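You operate a simulated robot arm through the tools that you are given. There is no shell and no other tool.

The job below is to be done with a simulated robot arm. You get a single attempt, and the scene is never put back.

Task
Draw the orange wire out to the 25 cm stop.
Fine: Brake off before you pull. Wind in till the slack meter shows 0 cm, then brake on.

The check looks at the end state, three seconds after you hand in, the way a careful person would. Anything else that was tipped, shoved, dropped, spilled or broken makes it a failure.

Robot
A 6-joint arm with a two-finger gripper, fixed in place. Base frame: the origin is at the foot of the arm, x ahead of it, y to its left, z up; the work surface is at about z = 0.53. Readings come in m, degrees, newtons and seconds.
Its first joint turns from -166.0 to 166.0 degrees. Payload 3.43 kg.
Tool frame: the origin (TCP) lies between the finger pads and is the grasp point; the fingertips stand 0.02 m ahead of it; z points along the fingers, y is the line along which they close. Largest opening 0.19 m; the body of the gripper starts 0.248 m behind the TCP.
Orientation is that of the tool frame in the base frame, as [roll, pitch, yaw] about the fixed x, y, z axes, in that order (R = Rz(yaw) Ry(pitch) Rx(roll)). With the fingers straight down and closing along the base's y, the tool's x points along the base's -x, its y along +y and its z along -z.

Tools
- The arm moves only by the tool apply_moves. Its argument "plan" is a list of rows, each an object of numbers (a shift or turn left out is 0, a gripper value left out holds the last): "x", "y", "z": the shift along the tool's x, y, z in m; "rx", "ry", "rz": the turn, a rotation vector about the tool's x, y, z in degrees; "claw": the closure, from 0 (fully open) to 1 (shut). In form: [{"x": .., "y": .., "z": .., "rx": .., "ry": .., "rz": .., "claw": ..}, ...]. A call has 1 to 20 rows; each row shifts and turns the commanded pose from where the row before left it, along the tool's axes as they then stand. Each row takes 0.2 s and may step no farther than 0.05 m and 8.6 degrees from the row before; otherwise, or with a gripper value out of range, the whole call is refused. A pose out of reach is approached as far as the arm can. The call stops where the force on the tool passes 40 N (or 10 N more than at its start, if that is more) or the arm is blocked; 0.2 s more then pass. Each finger travels about 0.153 m/s and halts on what it meets, pressing with about 39 N; the grip force reading is that of the motor and also rises with nothing between the fingers. The clock runs only during rows and for 0.2 s after the last one: add rows that do not move to give the fingers time. It gives the time, the measured TCP pose, the force on the tool (base axes), the opening and the grip force at its end, in the units of the frame above (readings bear some noise), with the torque about the TCP (base axes, N m) and any sound that the robot's microphone picked up, and new pictures: "show" is both (left out), scene, wrist or none.
- Cameras (640 x 400 px; columns grow to the right, rows downward): "scene" is fixed at [0.2202, 0.4999, 1.263]; the picture's right is [-0.42, -0.91, 0.00], its down [-0.53, 0.25, -0.81] and it looks along [0.74, -0.34, -0.59] (base axes); focal length 315 px, centre (320, 200). "wrist" rides on the gripper at [0.07, -0.008, -0.288] in the tool frame; the picture's right is [0.12, 0.99, 0.00], its down [-0.96, 0.12, -0.25] and it looks along [-0.25, 0.03, 0.97] (tool axes); focal length 261 px, centre (320, 200). There is no depth. A picture from a camera that has moved, and an enlarged one, comes with that camera's place and axes in the base frame and with its lens.
- slide_trunk(by): slides the trunk up (or, below 0, down) by that many m; the arm rides with it, the base frame stays. It gives what a move gives, with no picture.
- enlarge(camera, box): a new picture of the part [left, top, right, bottom] of that camera's present view, enlarged. The clock stands still meanwhile.
- job_done(): hands the job in; it is judged then, once.

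Nothing tells you positions but the pictures and the camera data. Unless the task says otherwise, let go and move clear before handing in.

The tools are called by a JSON object that holds its "name" and its "arguments". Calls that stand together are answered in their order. apply_moves: Moves the arm, as the interface text tells. Its arguments: {"type":"object","properties":{"plan":{"type":"array","items":{"type":"object","properties":{"x":{"type":"number"},"y":{"type":"number"},"z":{"type":"number"},"rx":{"type":"number"},"ry":{"type":"number"},"rz":{"type":"number"},"claw":{"type":"number"}}}},"show":{"type":"string","enum":["both","scene","wrist","none"]}},"required":["plan"]} The other tools are called the same way: slide_trunk (by) slides the trunk up or down; enlarge (camera, box) takes an enlarged picture of a part of a camera's view; job_done () hands the job in.

At the start:

```text
clock: 0.0
tool_pos: [0.8092, -0.1082, 0.8875]
ee_rot: [-179.9, 0.0, 180.0]
ft_force: [-0.8, -0.3, 0.6]
ft_torque: [-0.02, 0.02, 0.04]
finger_gap: 0.1899
grasp_force: 0.0
trunk travel left (down, up): [-0.2, 0.24]
```

scene: 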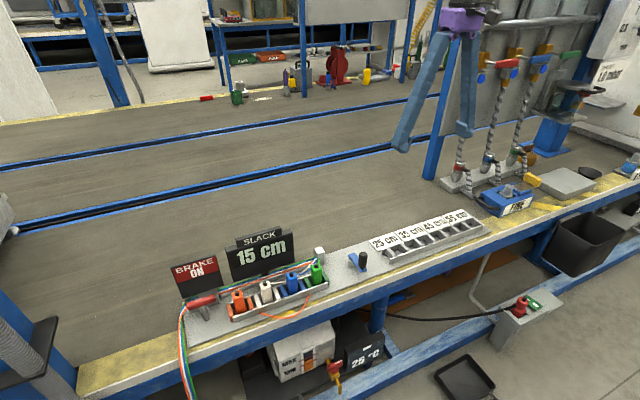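
wrist: 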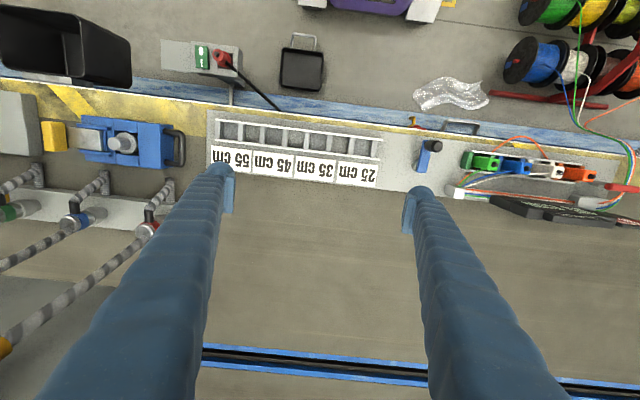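

I see a wire-draw fixture on the bench's near edge: four coloured pulls (orange, white, blue, green), a red brake lever, a blue crank or knob, and stops marked 25 to 55 cm. I'll look closer before moving.

{"name": "enlarge", "arguments": {"camera": "scene", "box": [160, 220, 350, 340]}}

{"name": "enlarge", "arguments": {"camera": "scene", "box": [320, 190, 510, 310]}}

{"name": "enlarge", "arguments": {"camera": "wrist", "box": [400, 100, 640, 250]}}

{"name": "enlarge", "arguments": {"camera": "wrist", "box": [190, 90, 430, 240]}}

```text
3.33 times, centred on (255, 280) of scene
camera zoom: at [0.2202, 0.4999, 1.263], right [-0.42, -0.91, 0.0], down [-0.53, 0.25, -0.81], along [0.74, -0.34, -0.59], focal length 1051 px, centre (537, -67)
```

zoom: 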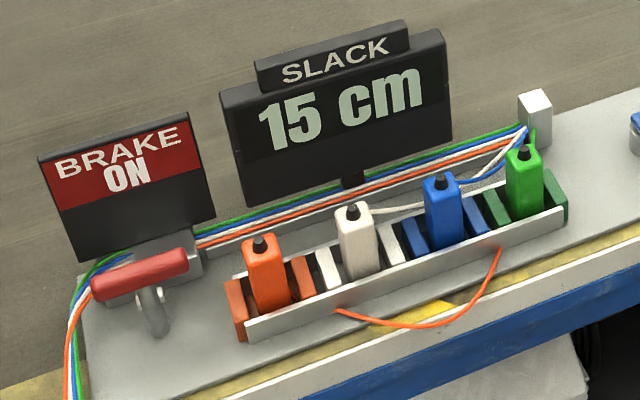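

```text
3.33 times, centred on (415, 250) of scene
camera zoom: at [0.2202, 0.4999, 1.263], right [-0.42, -0.91, 0.0], down [-0.53, 0.25, -0.81], along [0.74, -0.34, -0.59], focal length 1051 px, centre (3, 33)
```

zoom: 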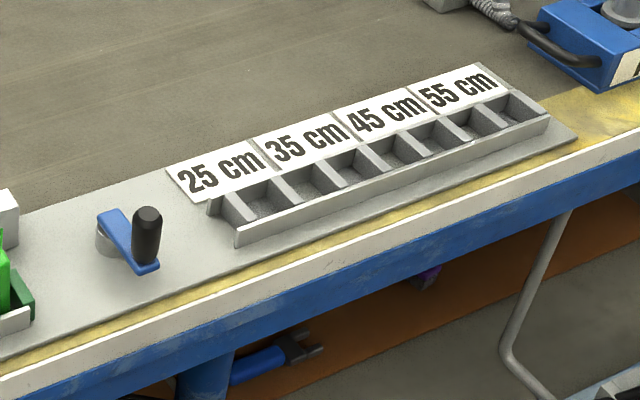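

```text
2.67 times, centred on (520, 175) of wrist
camera zoom: at [0.7385, -0.1162, 1.1765], right [-0.12, 0.99, 0.0], down [0.96, 0.12, 0.25], along [0.25, 0.03, -0.97], focal length 695 px, centre (-213, 267)
```

zoom: 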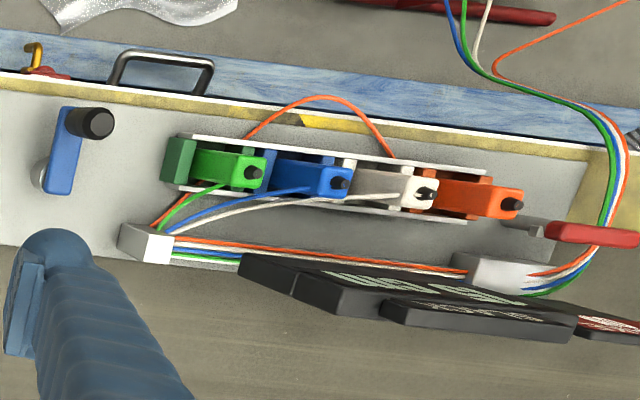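

```text
2.67 times, centred on (310, 165) of wrist
camera zoom: at [0.7385, -0.1162, 1.1765], right [-0.12, 0.99, 0.0], down [0.96, 0.12, 0.25], along [0.25, 0.03, -0.97], focal length 695 px, centre (347, 293)
```

zoom: 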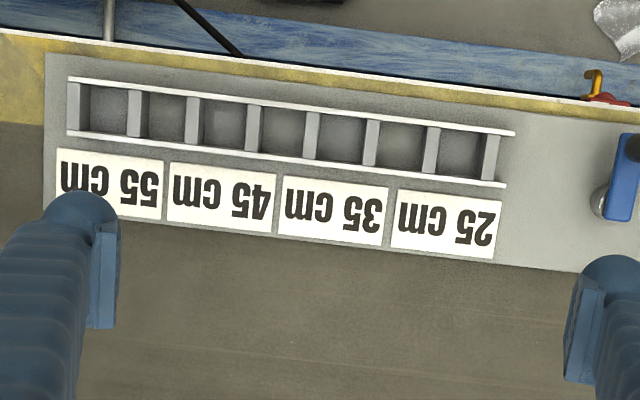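

The fixture's pulls run along y at about x = 0.76, with the orange plug near y = 0.48 and the 25 cm cell near y = -0.01. Next I'll move high over the brake and plugs for a closer look.

{"name": "apply_moves", "arguments": {"plan": [{"x": 0.01, "y": 0.045}, {"x": 0.01, "y": 0.045}, {"x": 0.01, "y": 0.045}, {"x": 0.01, "y": 0.045}, {"x": 0.01, "y": 0.045}, {"x": 0.01, "y": 0.045}, {"x": 0.01, "y": 0.045}, {"x": 0.01, "y": 0.045}, {"x": 0.01, "y": 0.045}, {"x": 0.01, "y": 0.045}, {"y": 0.045}, {"y": 0.045}, {}]}}

```text
clock: 2.8
tool_pos: [0.7078, 0.4345, 0.8883]
ee_rot: [180.0, 0.0, 179.9]
ft_force: [0.5, 0.3, 0.3]
ft_torque: [-0.13, -0.01, 0.01]
finger_gap: 0.1899
grasp_force: 0.0
trunk travel left (down, up): [-0.2, 0.24]
camera wrist: at [0.6383, 0.4266, 1.177], right [-0.12, 0.99, 0.0], down [0.96, 0.11, 0.25], along [0.25, 0.03, -0.97], focal length 261 px, centre (320, 200)
```

scene: 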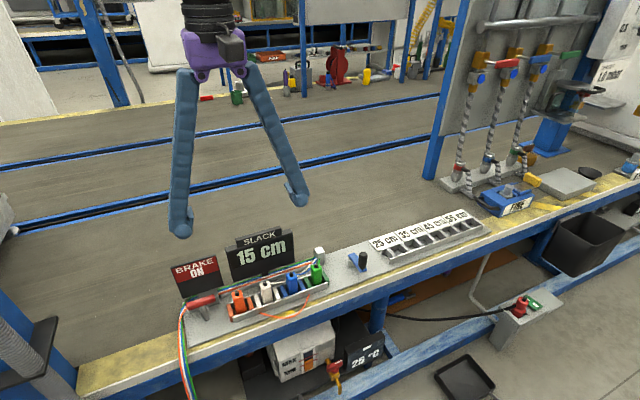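
wrist: 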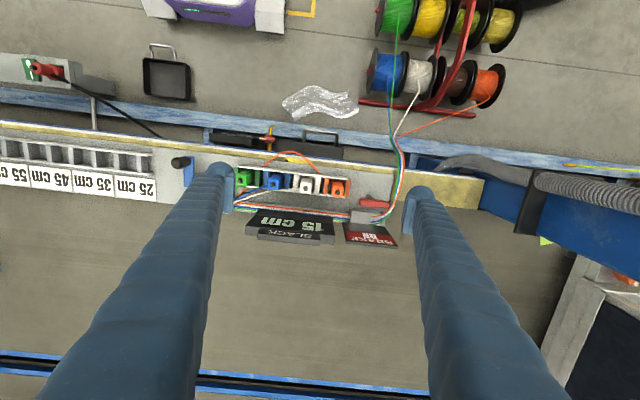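

The gripper is now above the fixture with everything in view. I'll enlarge the brake and plugs from above and in the scene view.

{"name": "enlarge", "arguments": {"camera": "wrist", "box": [225, 140, 417, 260]}}

{"name": "enlarge", "arguments": {"camera": "scene", "box": [168, 250, 248, 330]}}

{"name": "enlarge", "arguments": {"camera": "wrist", "box": [320, 170, 416, 250]}}

{"name": "enlarge", "arguments": {"camera": "wrist", "box": [100, 120, 260, 220]}}

```text
3.33 times, centred on (321, 200) of wrist
camera zoom: at [0.6383, 0.4266, 1.177], right [-0.12, 0.99, 0.0], down [0.96, 0.11, 0.25], along [0.25, 0.03, -0.97], focal length 869 px, centre (317, 200)
```

zoom: 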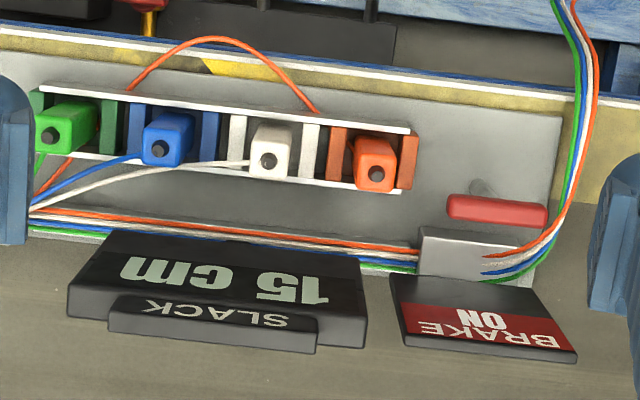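

```text
5.00 times, centred on (208, 290) of scene
camera zoom: at [0.2202, 0.4999, 1.263], right [-0.42, -0.91, 0.0], down [-0.53, 0.25, -0.81], along [0.74, -0.34, -0.59], focal length 1577 px, centre (880, -250)
```

zoom: 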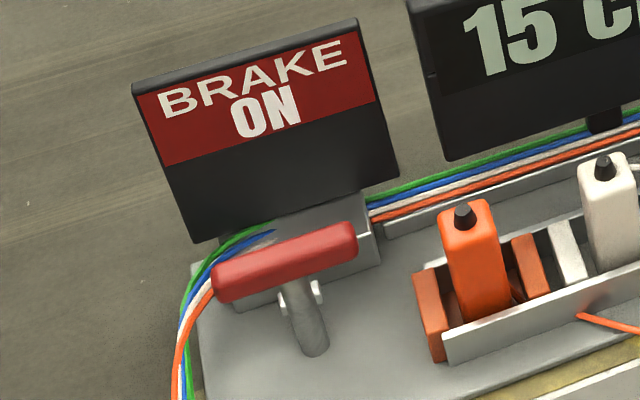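

```text
5.00 times, centred on (368, 210) of wrist
camera zoom: at [0.6383, 0.4266, 1.177], right [-0.12, 0.99, 0.0], down [0.96, 0.11, 0.25], along [0.25, 0.03, -0.97], focal length 1303 px, centre (80, 150)
```

zoom: 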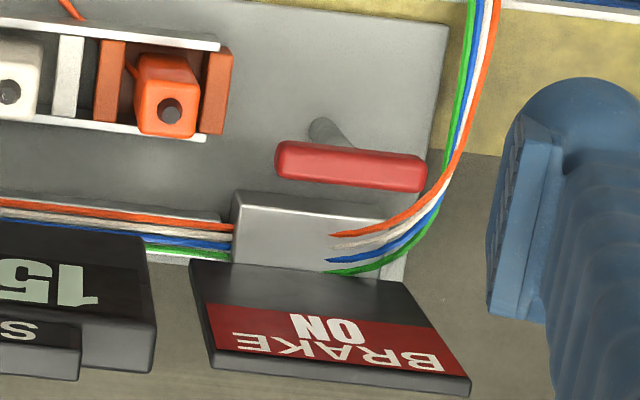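

```text
4.00 times, centred on (180, 170) of wrist
camera zoom: at [0.6383, 0.4266, 1.177], right [-0.12, 0.99, 0.0], down [0.96, 0.11, 0.25], along [0.25, 0.03, -0.97], focal length 1043 px, centre (880, 320)
```

zoom: 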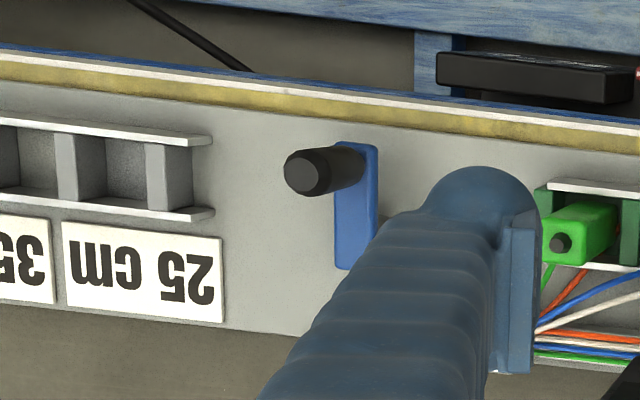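

The brake lever is a red T-handle on an upright stem, near (0.774, 0.564, 0.614). I need to know how it moves, so I'll tilt the gripper to look at it from the side.

{"name": "apply_moves", "arguments": {"plan": [{"ry": -7.5, "y": 0.02}, {"ry": -7.5, "y": 0.02}, {"ry": -7.5, "y": 0.02}, {"ry": -7.5, "y": 0.02}, {"ry": -7.5}, {"ry": -7.5}, {}]}}

```text
clock: 4.4
tool_pos: [0.707, 0.5122, 0.889]
ee_rot: [-180.0, 45.1, -179.9]
ft_force: [-0.3, 0.7, -0.9]
ft_torque: [-0.05, -0.04, -0.07]
finger_gap: 0.1901
grasp_force: 0.0
trunk travel left (down, up): [-0.2, 0.24]
camera wrist: at [0.4547, 0.5047, 1.0432], right [-0.08, 0.99, -0.08], down [0.5, 0.12, 0.86], along [0.86, 0.03, -0.51], focal length 261 px, centre (320, 200)
```

scene: 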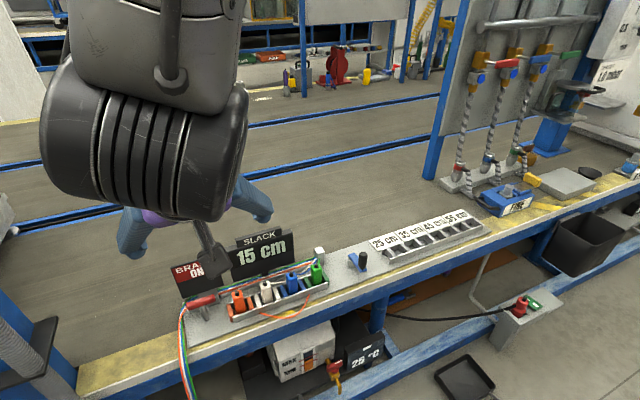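
wrist: 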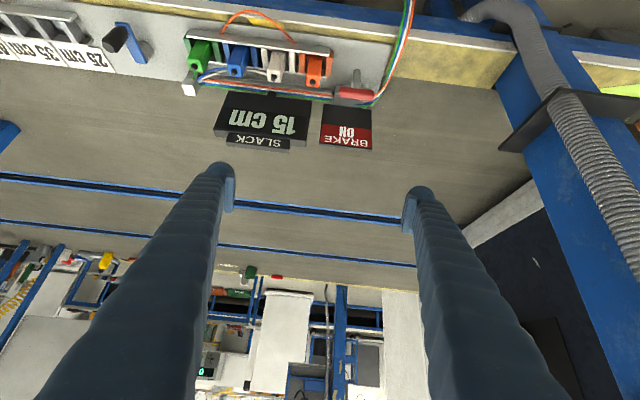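

{"name": "enlarge", "arguments": {"camera": "wrist", "box": [300, 40, 412, 110]}}

{"name": "enlarge", "arguments": {"camera": "wrist", "box": [172, 10, 364, 130]}}

{"name": "enlarge", "arguments": {"camera": "wrist", "box": [0, 0, 176, 110]}}

```text
5.71 times, centred on (356, 75) of wrist
camera zoom: at [0.4547, 0.5047, 1.0432], right [-0.08, 0.99, -0.08], down [0.5, 0.12, 0.86], along [0.86, 0.03, -0.51], focal length 1489 px, centre (114, 914)
```

zoom: 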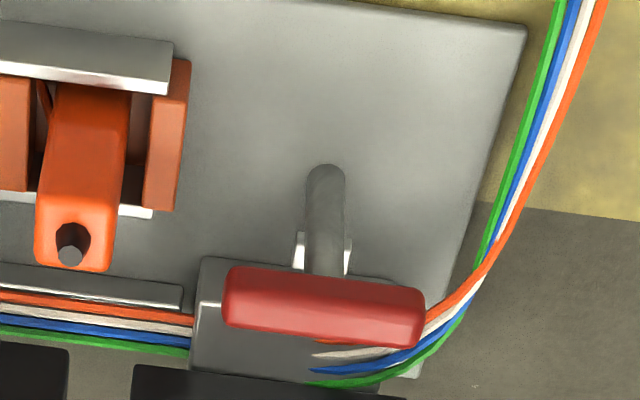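

```text
3.33 times, centred on (268, 70) of wrist
camera zoom: at [0.4547, 0.5047, 1.0432], right [-0.08, 0.99, -0.08], down [0.5, 0.12, 0.86], along [0.86, 0.03, -0.51], focal length 869 px, centre (493, 633)
```

zoom: 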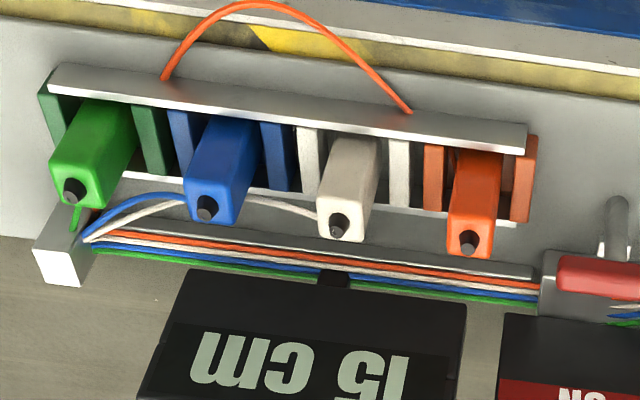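

```text
3.64 times, centred on (88, 55) of wrist
camera zoom: at [0.4547, 0.5047, 1.0432], right [-0.08, 0.99, -0.08], down [0.5, 0.12, 0.86], along [0.86, 0.03, -0.51], focal length 948 px, centre (1164, 727)
```

zoom: 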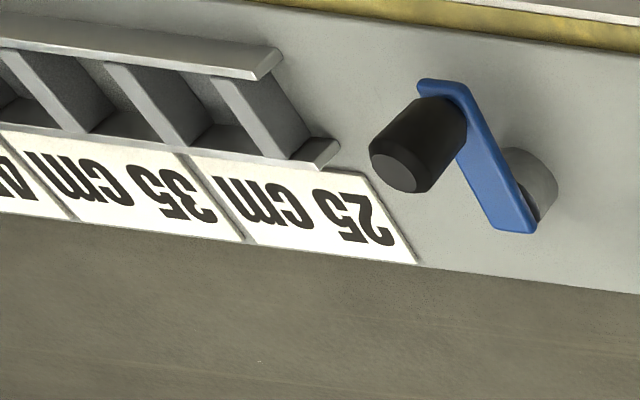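

The fixture's layout is clearer, but the brake's mechanism isn't. I'll lower the tilted camera for a closer look at the lever.

{"name": "apply_moves", "arguments": {"plan": [{"x": 0.028, "z": 0.028, "y": 0.01}, {"x": 0.028, "z": 0.028, "y": 0.01}, {"x": 0.028, "z": 0.028, "y": 0.01}, {"x": 0.028, "z": 0.028, "y": 0.01}, {}]}}

{"name": "enlarge", "arguments": {"camera": "wrist", "box": [280, 60, 424, 150]}}

```text
clock: 5.6
tool_pos: [0.7085, 0.5536, 0.7302]
ee_rot: [-179.9, 45.0, -180.0]
ft_force: [0.2, 1.1, 0.0]
ft_torque: [-0.05, -0.03, -0.04]
finger_gap: 0.1898
grasp_force: 0.0
trunk travel left (down, up): [-0.2, 0.24]
camera wrist: at [0.4552, 0.5462, 0.8848], right [-0.08, 0.99, -0.08], down [0.51, 0.12, 0.86], along [0.86, 0.03, -0.51], focal length 261 px, centre (320, 200)
```

scene: 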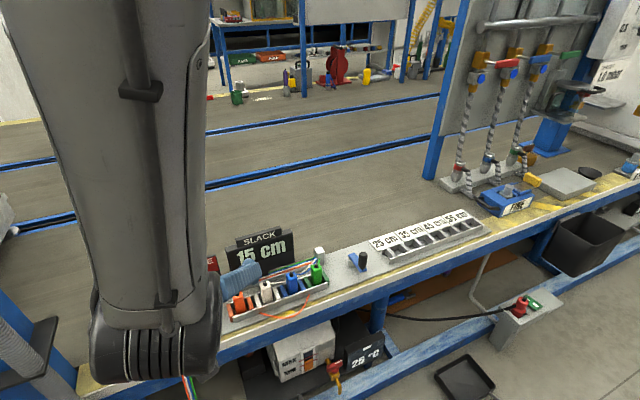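
wrist: 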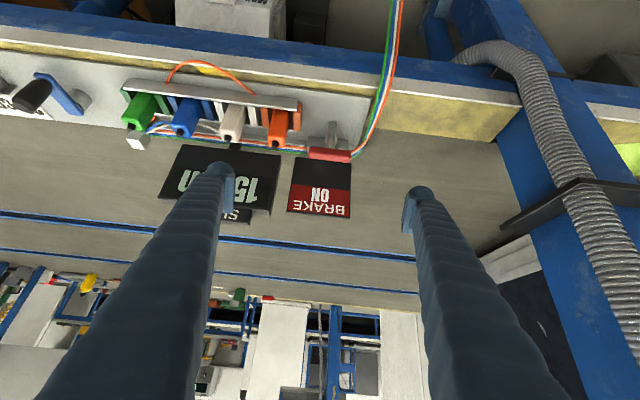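

```text
4.44 times, centred on (352, 105) of wrist
camera zoom: at [0.4552, 0.5462, 0.8848], right [-0.08, 0.99, -0.08], down [0.51, 0.12, 0.86], along [0.86, 0.03, -0.51], focal length 1158 px, centre (178, 622)
```

zoom: 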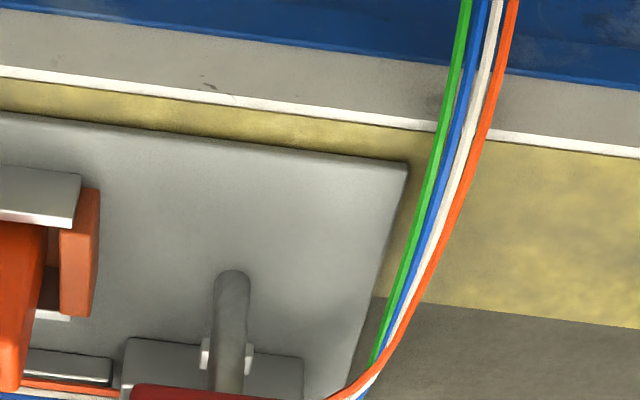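

The lever seems hinged low on its stem, so its handle should tilt along x; pulling it toward the robot probably releases it. I'll return to vertical, turn the gripper so the fingers close along x, and part-close them above the handle.

{"name": "apply_moves", "arguments": {"plan": [{"x": -0.028, "z": -0.028, "claw": 0.3}, {"x": -0.028, "z": -0.028, "claw": 0.6}, {"ry": 7.5, "claw": 0.7}, {"ry": 7.5}, {"ry": 7.5}, {"ry": 7.5}, {"ry": 7.5}, {"ry": 7.5}, {"rz": -8.5}, {"rz": -8.5}, {"rz": -8.5}, {"rz": -8.5}, {"rz": -8.5}, {"rz": -8.5}, {"rz": -8.5}, {"rz": -8.5}, {"rz": -8.5}, {"rz": -8.5}, {"rz": -5}, {}]}}

```text
clock: 9.8
tool_pos: [0.7088, 0.5509, 0.809]
ee_rot: [179.9, 0.0, -89.9]
ft_force: [0.1, 0.0, 0.3]
ft_torque: [0.0, 0.01, 0.02]
finger_gap: 0.057
grasp_force: 0.1
trunk travel left (down, up): [-0.2, 0.24]
camera wrist: at [0.7176, 0.4818, 1.0977], right [-0.99, -0.12, 0.0], down [-0.12, 0.96, 0.25], along [-0.03, 0.25, -0.97], focal length 261 px, centre (320, 200)
```

scene: 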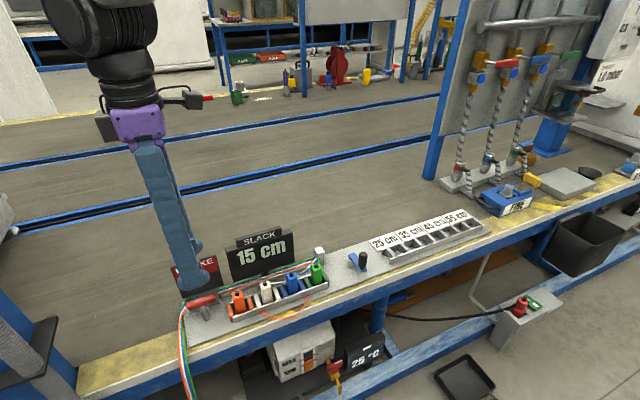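
wrist: 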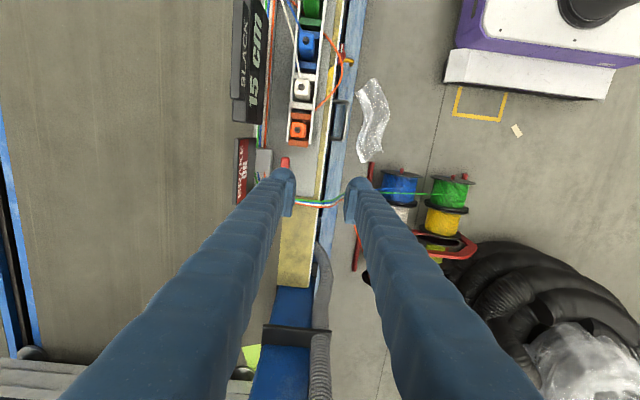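

The gripper is now vertical and closing along x, with a gap of 0.057. I'll move right over the handle and check the alignment.

{"name": "apply_moves", "arguments": {"plan": [{"y": -0.034, "x": -0.007}, {"y": -0.034, "x": -0.007}, {"z": 0.04}, {"z": 0.03}, {}]}}

{"name": "enlarge", "arguments": {"camera": "wrist", "box": [240, 130, 400, 230]}}

{"name": "enlarge", "arguments": {"camera": "scene", "box": [148, 230, 276, 310]}}

```text
clock: 11.0
tool_pos: [0.7763, 0.5668, 0.7392]
ee_rot: [-180.0, -0.1, -90.0]
ft_force: [-0.7, -0.8, 0.4]
ft_torque: [-0.04, 0.04, -0.01]
finger_gap: 0.057
grasp_force: 0.0
trunk travel left (down, up): [-0.2, 0.24]
camera wrist: at [0.7851, 0.4972, 1.0278], right [-0.99, -0.12, 0.0], down [-0.12, 0.96, 0.25], along [-0.03, 0.25, -0.97], focal length 261 px, centre (320, 200)
```

scene: 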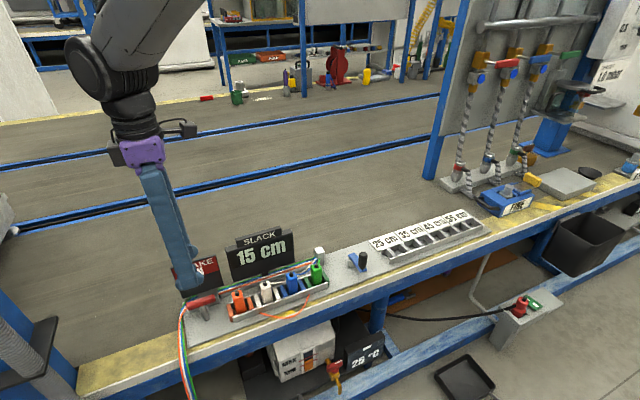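
wrist: 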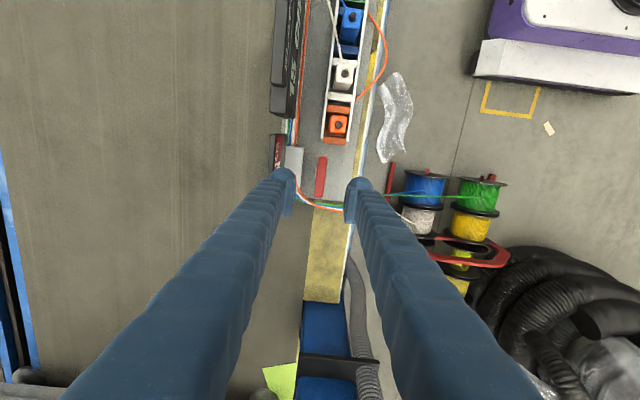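

```text
4.00 times, centred on (320, 180) of wrist
camera zoom: at [0.7851, 0.4972, 1.0278], right [-0.99, -0.12, 0.0], down [-0.12, 0.96, 0.25], along [-0.03, 0.25, -0.97], focal length 1043 px, centre (320, 280)
```

zoom: 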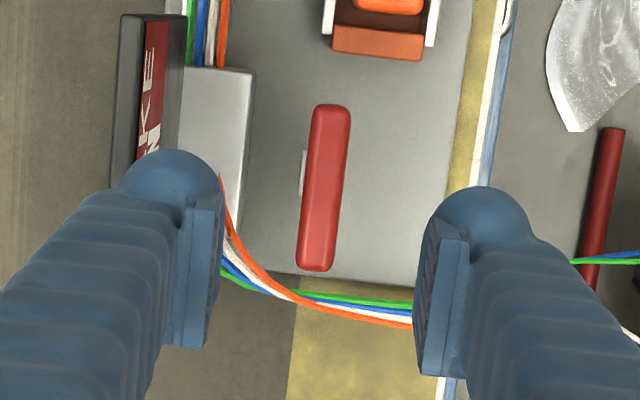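

```text
5.00 times, centred on (212, 270) of scene
camera zoom: at [0.2202, 0.4999, 1.263], right [-0.42, -0.91, 0.0], down [-0.53, 0.25, -0.81], along [0.74, -0.34, -0.59], focal length 1577 px, centre (860, -150)
```

zoom: 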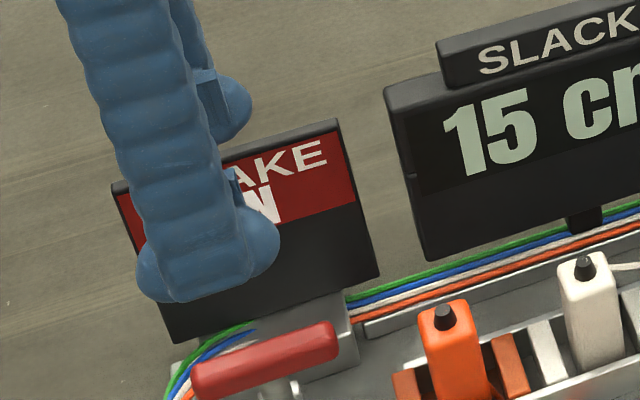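

The handle sits centred between the fingers at about (0.775, 0.567). I'll narrow the gap to clear the brake display, descend, and close gently on the handle.

{"name": "apply_moves", "arguments": {"plan": [{"y": 0.003, "claw": 0.79}, {}, {"z": 0.04}, {"z": 0.04}, {"z": 0.03}, {"z": 0.015}, {}]}}

{"name": "enlarge", "arguments": {"camera": "wrist", "box": [240, 130, 400, 230]}}

{"name": "enlarge", "arguments": {"camera": "scene", "box": [148, 240, 276, 320]}}

```text
clock: 12.6
tool_pos: [0.7741, 0.5657, 0.6158]
ee_rot: [180.0, 0.0, -90.0]
ft_force: [0.4, 0.6, 1.0]
ft_torque: [-0.01, 0.02, -0.01]
finger_gap: 0.0398
grasp_force: 0.1
trunk travel left (down, up): [-0.2, 0.24]
camera wrist: at [0.7829, 0.4962, 0.9038], right [-0.99, -0.12, 0.0], down [-0.12, 0.96, 0.25], along [-0.03, 0.25, -0.97], focal length 261 px, centre (320, 200)
```

scene: 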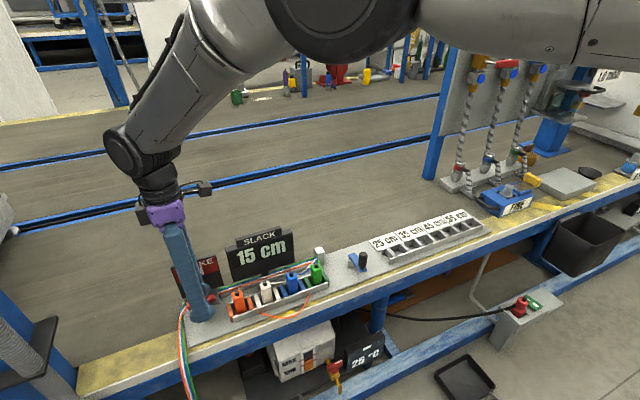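
wrist: 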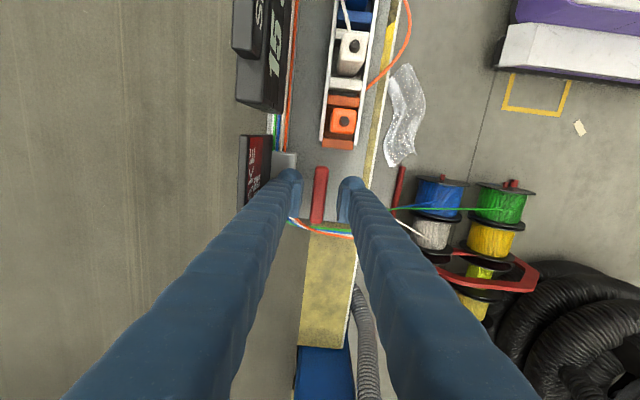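

```text
4.00 times, centred on (320, 180) of wrist
camera zoom: at [0.7829, 0.4962, 0.9038], right [-0.99, -0.12, 0.0], down [-0.12, 0.96, 0.25], along [-0.03, 0.25, -0.97], focal length 1043 px, centre (320, 280)
```

zoom: 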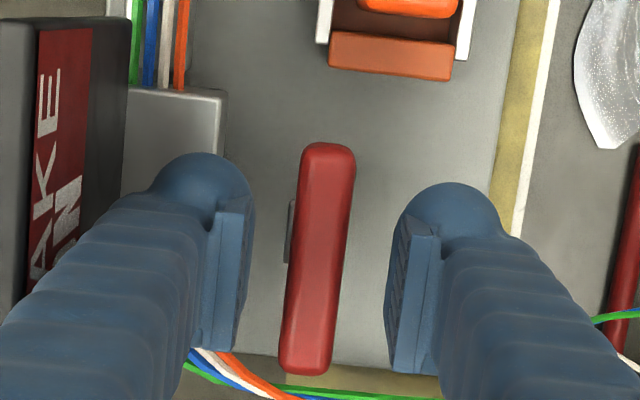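

```text
5.00 times, centred on (212, 280) of scene
camera zoom: at [0.2202, 0.4999, 1.263], right [-0.42, -0.91, 0.0], down [-0.53, 0.25, -0.81], along [0.74, -0.34, -0.59], focal length 1577 px, centre (860, -200)
```

zoom: 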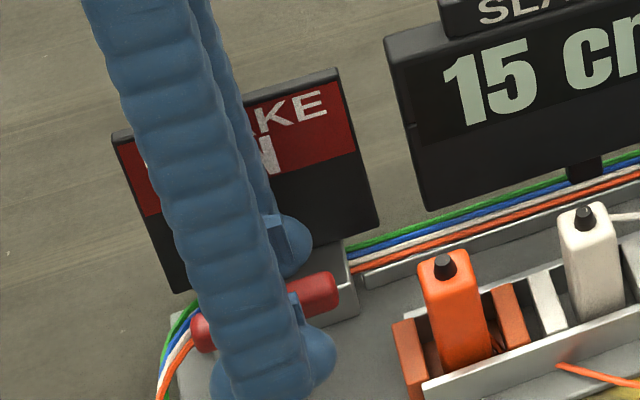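

The handle is well between the fingers. I'll push it gently toward the robot (-x) with the rear finger and watch the display and force.

{"name": "apply_moves", "arguments": {"plan": [{"z": 0.006}, {"y": 0.008}, {"y": 0.006}, {"y": 0.006}, {"y": 0.006}, {"y": 0.006}, {}]}}

{"name": "enlarge", "arguments": {"camera": "wrist", "box": [230, 120, 390, 220]}}

{"name": "enlarge", "arguments": {"camera": "scene", "box": [148, 240, 276, 320]}}

```text
clock: 13.9
tool_pos: [0.755, 0.5659, 0.61]
ee_rot: [-179.3, 0.3, -90.0]
ft_force: [27.4, 0.0, -9.9]
ft_torque: [0.29, 0.07, 0.0]
finger_gap: 0.0553
grasp_force: 14.1
trunk travel left (down, up): [-0.2, 0.24]
stopped in row 6: the force on the tool passed its limit at 43 N (the readings are from after the stop); the commanded pose is now the measured one
camera wrist: at [0.7604, 0.4942, 0.8984], right [-0.99, -0.12, -0.01], down [-0.12, 0.96, 0.25], along [-0.02, 0.25, -0.97], focal length 261 px, centre (320, 200)
```

scene: 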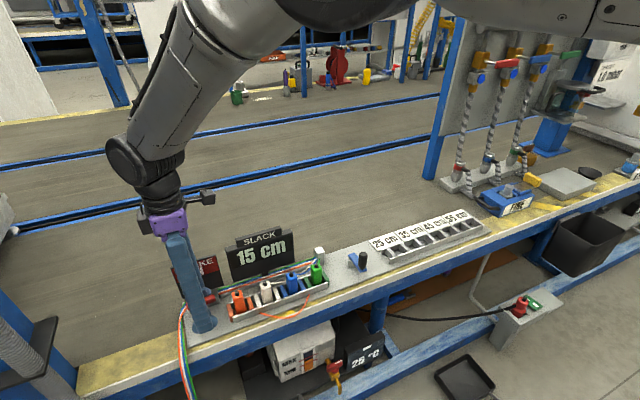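
wrist: 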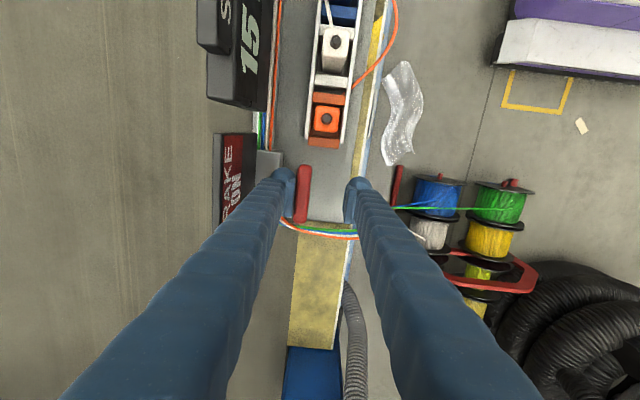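

```text
4.00 times, centred on (310, 170) of wrist
camera zoom: at [0.7604, 0.4942, 0.8984], right [-0.99, -0.12, -0.01], down [-0.12, 0.96, 0.25], along [-0.02, 0.25, -0.97], focal length 1043 px, centre (360, 320)
```

zoom: 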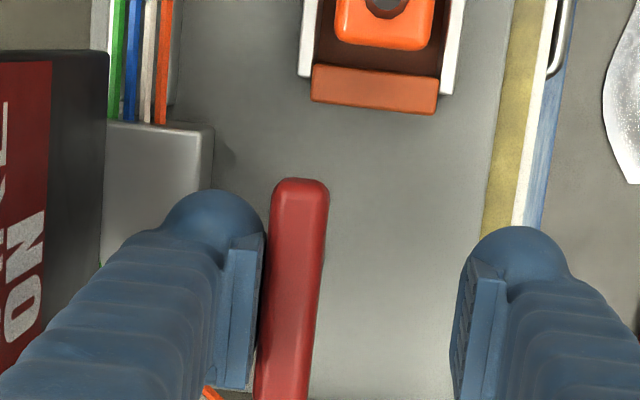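

```text
5.00 times, centred on (212, 280) of scene
camera zoom: at [0.2202, 0.4999, 1.263], right [-0.42, -0.91, 0.0], down [-0.53, 0.25, -0.81], along [0.74, -0.34, -0.59], focal length 1577 px, centre (860, -200)
```

zoom: 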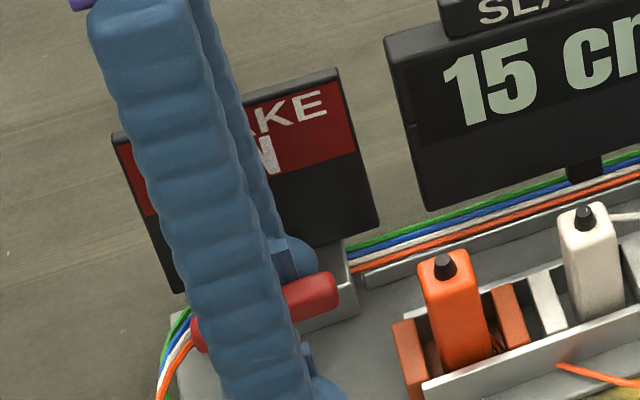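

The handle didn't budge toward -x at about 40 N, so I won't force it. I'll back off, rise, and view the lever from the side (along +y) to learn its hinge direction.

{"name": "apply_moves", "arguments": {"plan": [{"y": -0.01}, {"y": -0.008}, {}, {"z": -0.04}, {"z": -0.05}, {"z": -0.05, "y": 0.012}, {"x": 0.05, "y": 0.012}, {"x": 0.05, "ry": -7.5}, {"ry": -7.5}, {"ry": -7.5}, {"ry": -7.5}, {"ry": -7.5}, {"ry": -7.5}, {}]}}

{"name": "enlarge", "arguments": {"camera": "wrist", "box": [240, 40, 400, 140]}}

```text
refused: row 6 steps farther than a row can; nothing moved
```

```text
4.00 times, centred on (320, 90) of wrist
camera zoom: at [0.7604, 0.4942, 0.8984], right [-0.99, -0.12, -0.01], down [-0.12, 0.96, 0.25], along [-0.02, 0.25, -0.97], focal length 1043 px, centre (320, 640)
```

zoom: 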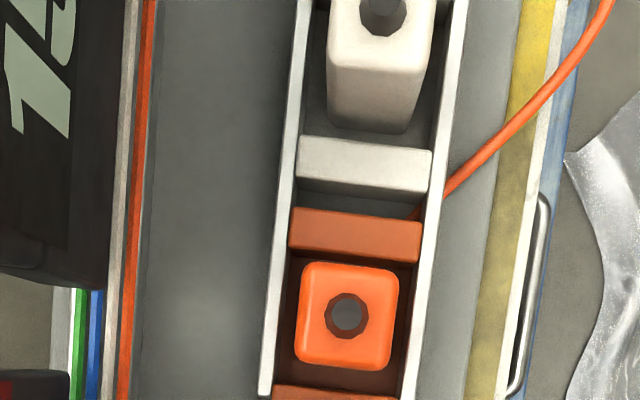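

That call was refused for one oversized step and nothing moved. I'll resend it with smaller rows.

{"name": "apply_moves", "arguments": {"plan": [{"y": -0.01}, {"y": -0.008}, {}, {"z": -0.04}, {"z": -0.05}, {"z": -0.045, "y": 0.012}, {"x": 0.045, "y": 0.012}, {"x": 0.04, "ry": -7.5}, {"ry": -7.5}, {"ry": -7.5}, {"ry": -7.5}, {"ry": -7.5}, {"ry": -7.5}, {}]}}

{"name": "enlarge", "arguments": {"camera": "wrist", "box": [240, 20, 400, 120]}}

```text
clock: 16.9
tool_pos: [0.7427, 0.4809, 0.7451]
ee_rot: [-179.4, 45.3, -89.6]
ft_force: [-0.1, -0.1, 0.7]
ft_torque: [0.05, 0.01, 0.0]
finger_gap: 0.0403
grasp_force: 0.0
trunk travel left (down, up): [-0.2, 0.24]
camera wrist: at [0.7498, 0.2272, 0.898], right [-0.99, -0.08, -0.09], down [-0.12, 0.5, 0.86], along [-0.03, 0.86, -0.51], focal length 261 px, centre (320, 200)
```

scene: 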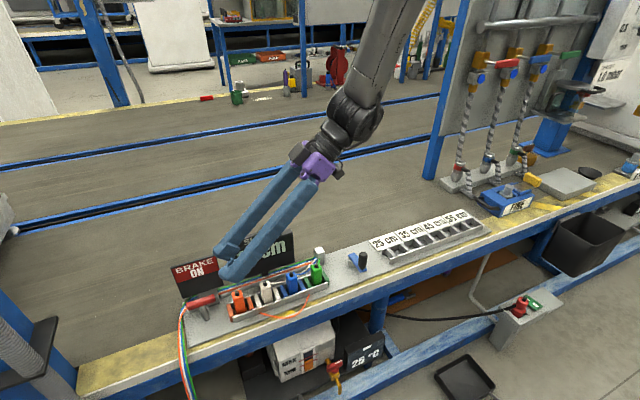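
wrist: 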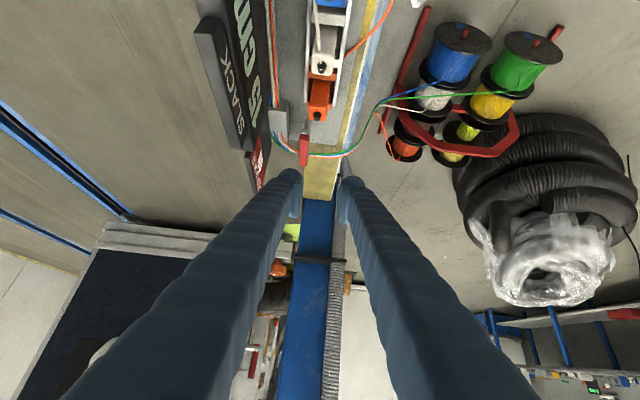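

```text
4.00 times, centred on (320, 70) of wrist
camera zoom: at [0.7498, 0.2272, 0.898], right [-0.99, -0.08, -0.09], down [-0.12, 0.5, 0.86], along [-0.03, 0.86, -0.51], focal length 1043 px, centre (320, 720)
```

zoom: 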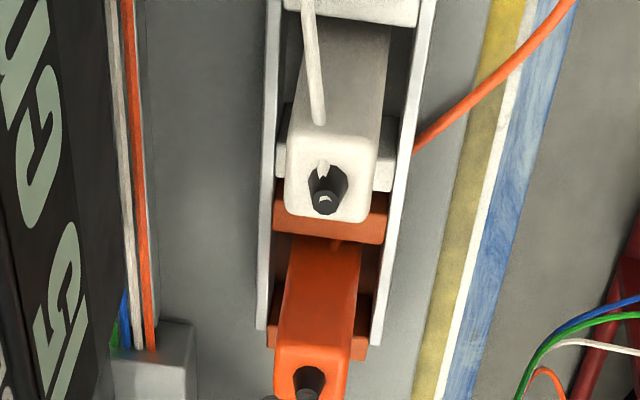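

{"name": "enlarge", "arguments": {"camera": "wrist", "box": [250, 100, 362, 170]}}

{"name": "enlarge", "arguments": {"camera": "scene", "box": [172, 270, 252, 330]}}

```text
5.71 times, centred on (306, 135) of wrist
camera zoom: at [0.7498, 0.2272, 0.898], right [-0.99, -0.08, -0.09], down [-0.12, 0.5, 0.86], along [-0.03, 0.86, -0.51], focal length 1489 px, centre (400, 571)
```

zoom: 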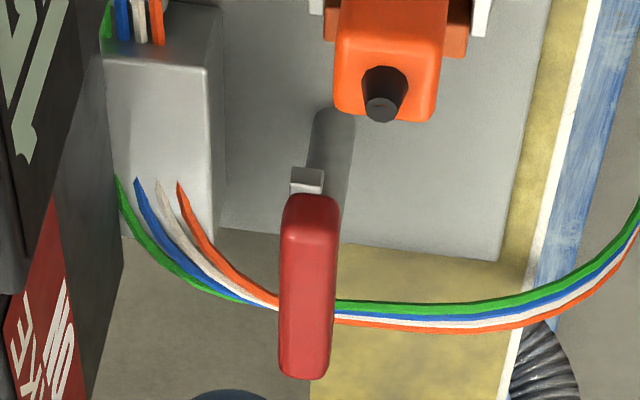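

```text
6.67 times, centred on (212, 300) of scene
camera zoom: at [0.2202, 0.4999, 1.263], right [-0.42, -0.91, 0.0], down [-0.53, 0.25, -0.81], along [0.74, -0.34, -0.59], focal length 2103 px, centre (1040, -467)
```

zoom: 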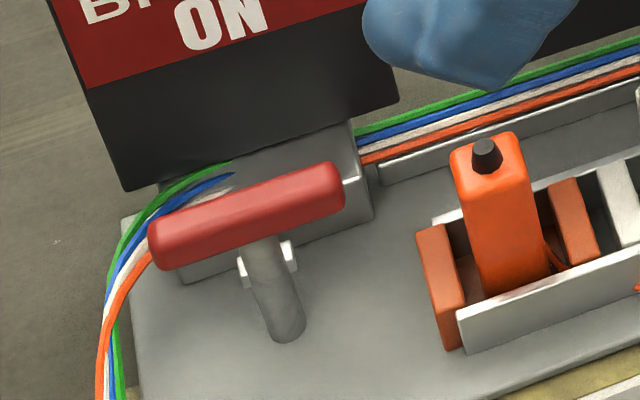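

The white block is fixed to the stem itself, so this looks like a T-handle that turns about its stem or tilts the other way. I'll go back, grip the handle, and probe it with small gentle motions.

{"name": "apply_moves", "arguments": {"plan": [{"ry": 7.5, "rx": -0.6}, {"ry": 7.5}, {"ry": 7.5}, {"ry": 7.5}, {"ry": 7.5}, {"ry": 7.8}, {"x": -0.043, "y": -0.016}, {"x": -0.042, "y": -0.0155}, {"z": 0.04}, {"z": 0.04}, {"z": 0.035}, {"z": 0.018}, {}], "show": "wrist"}}

{"name": "enlarge", "arguments": {"camera": "wrist", "box": [240, 130, 400, 230]}}

```text
clock: 19.8
tool_pos: [0.772, 0.5653, 0.6124]
ee_rot: [179.9, -0.1, -89.7]
ft_force: [-0.4, 0.9, 0.9]
ft_torque: [0.01, -0.01, -0.01]
finger_gap: 0.0395
grasp_force: 0.2
trunk travel left (down, up): [-0.2, 0.24]
camera wrist: at [0.7825, 0.4957, 0.9008], right [-0.99, -0.13, 0.0], down [-0.12, 0.96, 0.25], along [-0.03, 0.24, -0.97], focal length 261 px, centre (320, 200)
```

wrist: 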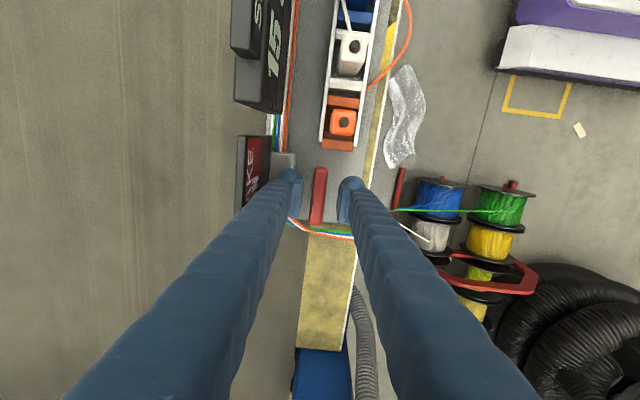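

```text
4.00 times, centred on (320, 180) of wrist
camera zoom: at [0.7825, 0.4957, 0.9008], right [-0.99, -0.13, 0.0], down [-0.12, 0.96, 0.25], along [-0.03, 0.24, -0.97], focal length 1043 px, centre (320, 280)
```

zoom: 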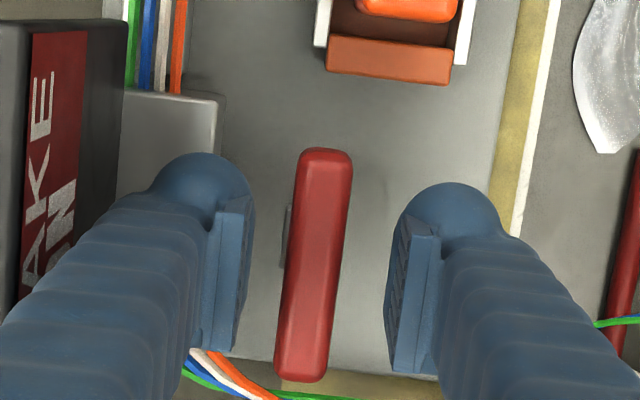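

{"name": "apply_moves", "arguments": {"plan": [{"y": -0.002}, {"claw": 0.9}, {"claw": 0.95}, {"claw": 1.0}, {}, {}], "show": "none"}}

```text
clock: 21.1
tool_pos: [0.774, 0.5642, 0.6123]
ee_rot: [-180.0, -0.1, -89.6]
ft_force: [3.9, -1.3, -0.3]
ft_torque: [-0.03, -0.05, 0.0]
finger_gap: 0.0151
grasp_force: 44.7
trunk travel left (down, up): [-0.2, 0.24]
```

The handle is gripped (gap 15 mm). I'll first probe a small twist about the stem.

{"name": "apply_moves", "arguments": {"plan": [{"rz": 3}, {"rz": 3}, {}], "show": "none"}}

```text
clock: 21.9
tool_pos: [0.7757, 0.5662, 0.6132]
ee_rot: [180.0, -0.1, -95.6]
ft_force: [2.5, 2.8, -1.2]
ft_torque: [-0.04, -0.04, 1.39]
finger_gap: 0.0168
grasp_force: 44.4
trunk travel left (down, up): [-0.2, 0.24]
```

{"name": "apply_moves", "arguments": {"plan": [{"rz": -3}, {"rz": -3}, {"rz": -3}, {"rz": -3}, {}], "show": "none"}}

```text
clock: 23.1
tool_pos: [0.7754, 0.5646, 0.6135]
ee_rot: [179.9, -0.1, -83.7]
ft_force: [2.7, 0.5, 0.0]
ft_torque: [-0.07, -0.02, -0.05]
finger_gap: 0.0152
grasp_force: 45.1
trunk travel left (down, up): [-0.2, 0.24]
```

Twisting one way was resisted, but the other way (yaw increasing) turned freely with no torque. I'll check the view and continue that way.

{"name": "apply_moves", "arguments": {"plan": [{"rz": -5}, {"rz": -5}, {"rz": -5}, {}]}}

{"name": "enlarge", "arguments": {"camera": "wrist", "box": [240, 130, 400, 230]}}

{"name": "enlarge", "arguments": {"camera": "scene", "box": [148, 240, 276, 320]}}

```text
clock: 24.1
tool_pos: [0.7762, 0.5639, 0.6115]
ee_rot: [179.9, -0.1, -68.7]
ft_force: [-4.2, -1.6, 4.9]
ft_torque: [0.01, 0.07, -0.01]
finger_gap: 0.015
grasp_force: 45.0
trunk travel left (down, up): [-0.2, 0.24]
camera wrist: at [0.8094, 0.5038, 0.9008], right [-0.88, -0.47, 0.0], down [-0.46, 0.85, 0.25], along [-0.12, 0.22, -0.97], focal length 261 px, centre (320, 200)
```

scene: 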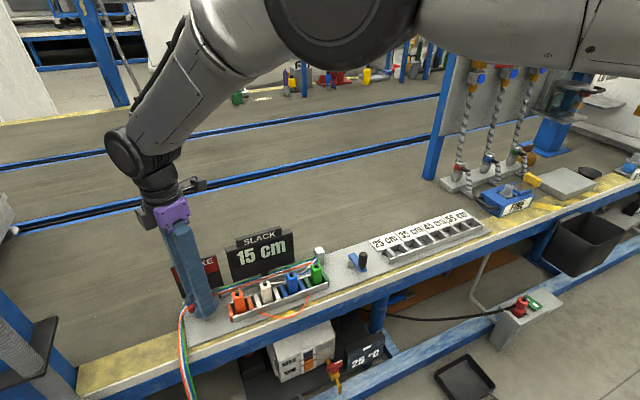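
wrist: 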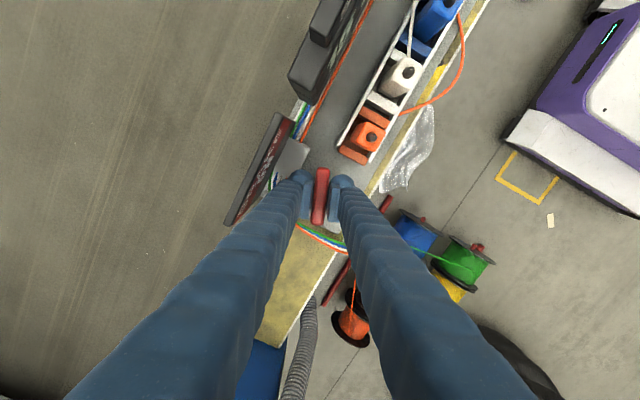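

```text
4.00 times, centred on (320, 180) of wrist
camera zoom: at [0.8094, 0.5038, 0.9008], right [-0.88, -0.47, 0.0], down [-0.46, 0.85, 0.25], along [-0.12, 0.22, -0.97], focal length 1043 px, centre (320, 280)
```

zoom: 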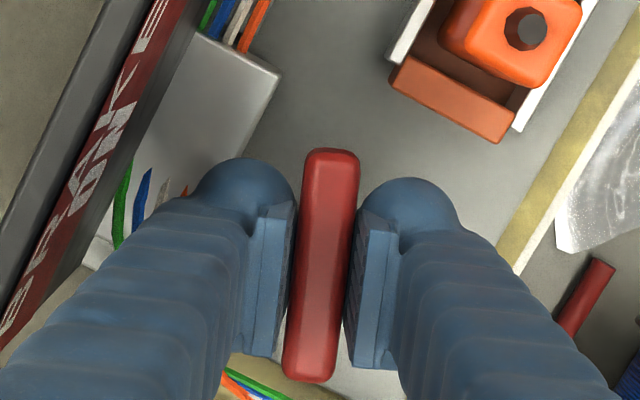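

```text
5.00 times, centred on (212, 280) of scene
camera zoom: at [0.2202, 0.4999, 1.263], right [-0.42, -0.91, 0.0], down [-0.53, 0.25, -0.81], along [0.74, -0.34, -0.59], focal length 1577 px, centre (860, -200)
```

zoom: 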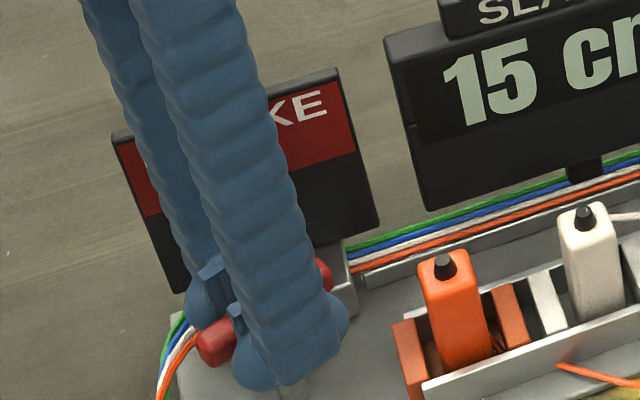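

The T-handle turns with the gripper. I'll continue toward 90° in stages, watching the torque.

{"name": "apply_moves", "arguments": {"plan": [{"rz": -7}, {"rz": -7}, {"rz": -7}, {"rz": -7}, {"rz": -7}, {}], "show": "wrist"}}

{"name": "enlarge", "arguments": {"camera": "wrist", "box": [200, 90, 392, 210]}}

```text
clock: 25.6
tool_pos: [0.7752, 0.5639, 0.6125]
ee_rot: [179.8, 0.0, -33.7]
ft_force: [-12.3, -1.8, 7.3]
ft_torque: [0.06, 0.21, 0.01]
finger_gap: 0.0152
grasp_force: 45.0
trunk travel left (down, up): [-0.2, 0.24]
camera wrist: at [0.8392, 0.5344, 0.9007], right [-0.45, -0.89, 0.0], down [-0.87, 0.44, 0.25], along [-0.22, 0.11, -0.97], focal length 261 px, centre (320, 200)
```

wrist: 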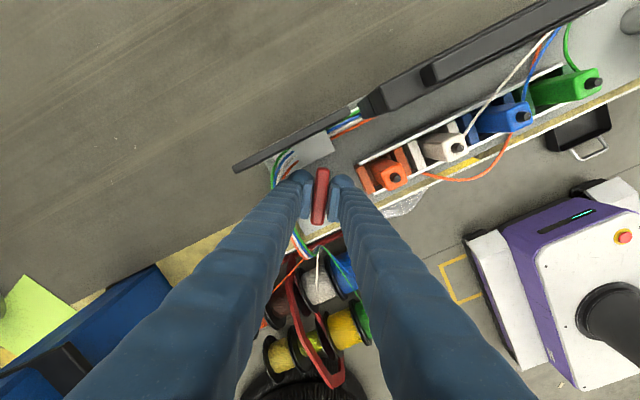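

```text
3.33 times, centred on (296, 150) of wrist
camera zoom: at [0.8392, 0.5344, 0.9007], right [-0.45, -0.89, 0.0], down [-0.87, 0.44, 0.25], along [-0.22, 0.11, -0.97], focal length 869 px, centre (400, 367)
```

zoom: 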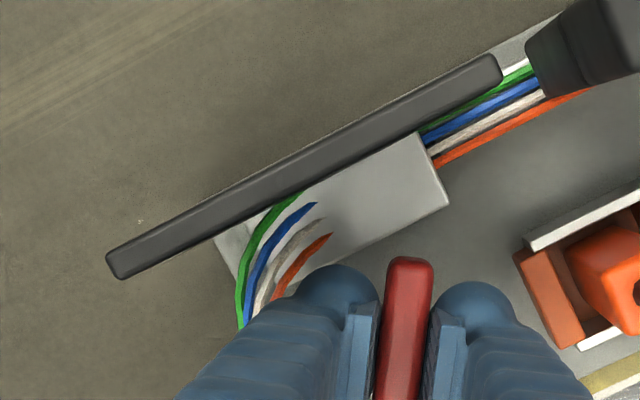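

It still turns with no torque, though a small sideways load is building up. I'll ease that off and finish the 90° turn.

{"name": "apply_moves", "arguments": {"plan": [{"x": -0.0017, "y": 0.0011, "rz": -7}, {"rz": -7}, {"rz": -7}, {"rz": -6}, {"rz": -5}, {}]}}

{"name": "enlarge", "arguments": {"camera": "scene", "box": [148, 230, 292, 320]}}

```text
clock: 26.9
tool_pos: [0.7748, 0.564, 0.6125]
ee_rot: [179.9, 0.0, -1.6]
ft_force: [8.3, -5.4, -0.1]
ft_torque: [-0.02, -0.24, 0.01]
finger_gap: 0.015
grasp_force: 45.3
trunk travel left (down, up): [-0.2, 0.24]
camera wrist: at [0.8461, 0.5726, 0.9007], right [0.09, -1.0, 0.0], down [-0.96, -0.09, 0.25], along [-0.25, -0.02, -0.97], focal length 261 px, centre (320, 200)
```

scene: 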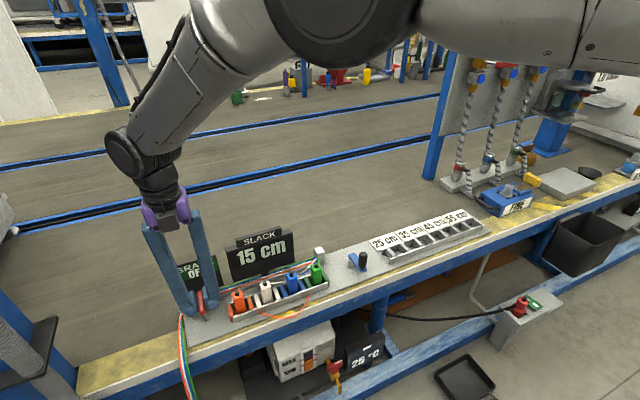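
wrist: 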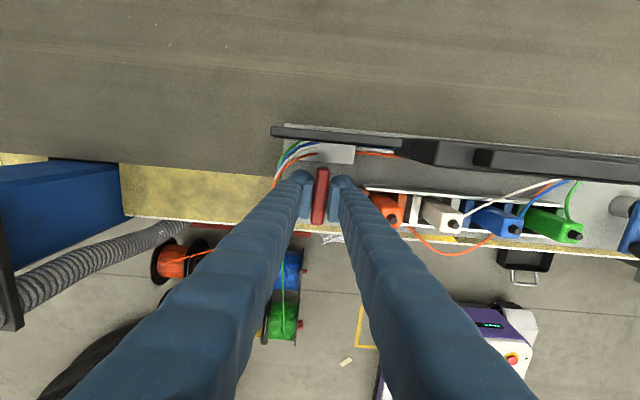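

```text
4.44 times, centred on (220, 275) of scene
camera zoom: at [0.2202, 0.4999, 1.263], right [-0.42, -0.91, 0.0], down [-0.53, 0.25, -0.81], along [0.74, -0.34, -0.59], focal length 1402 px, centre (764, -133)
```

zoom: 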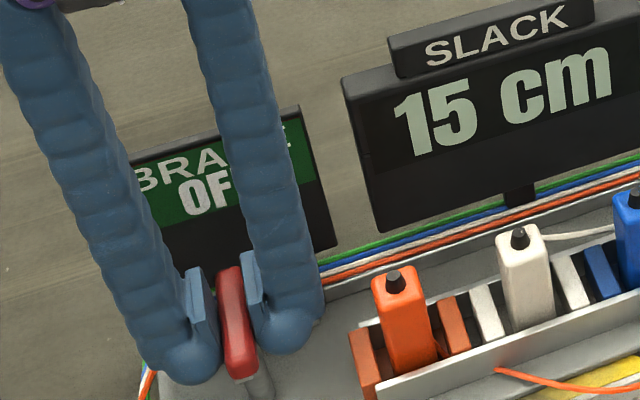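

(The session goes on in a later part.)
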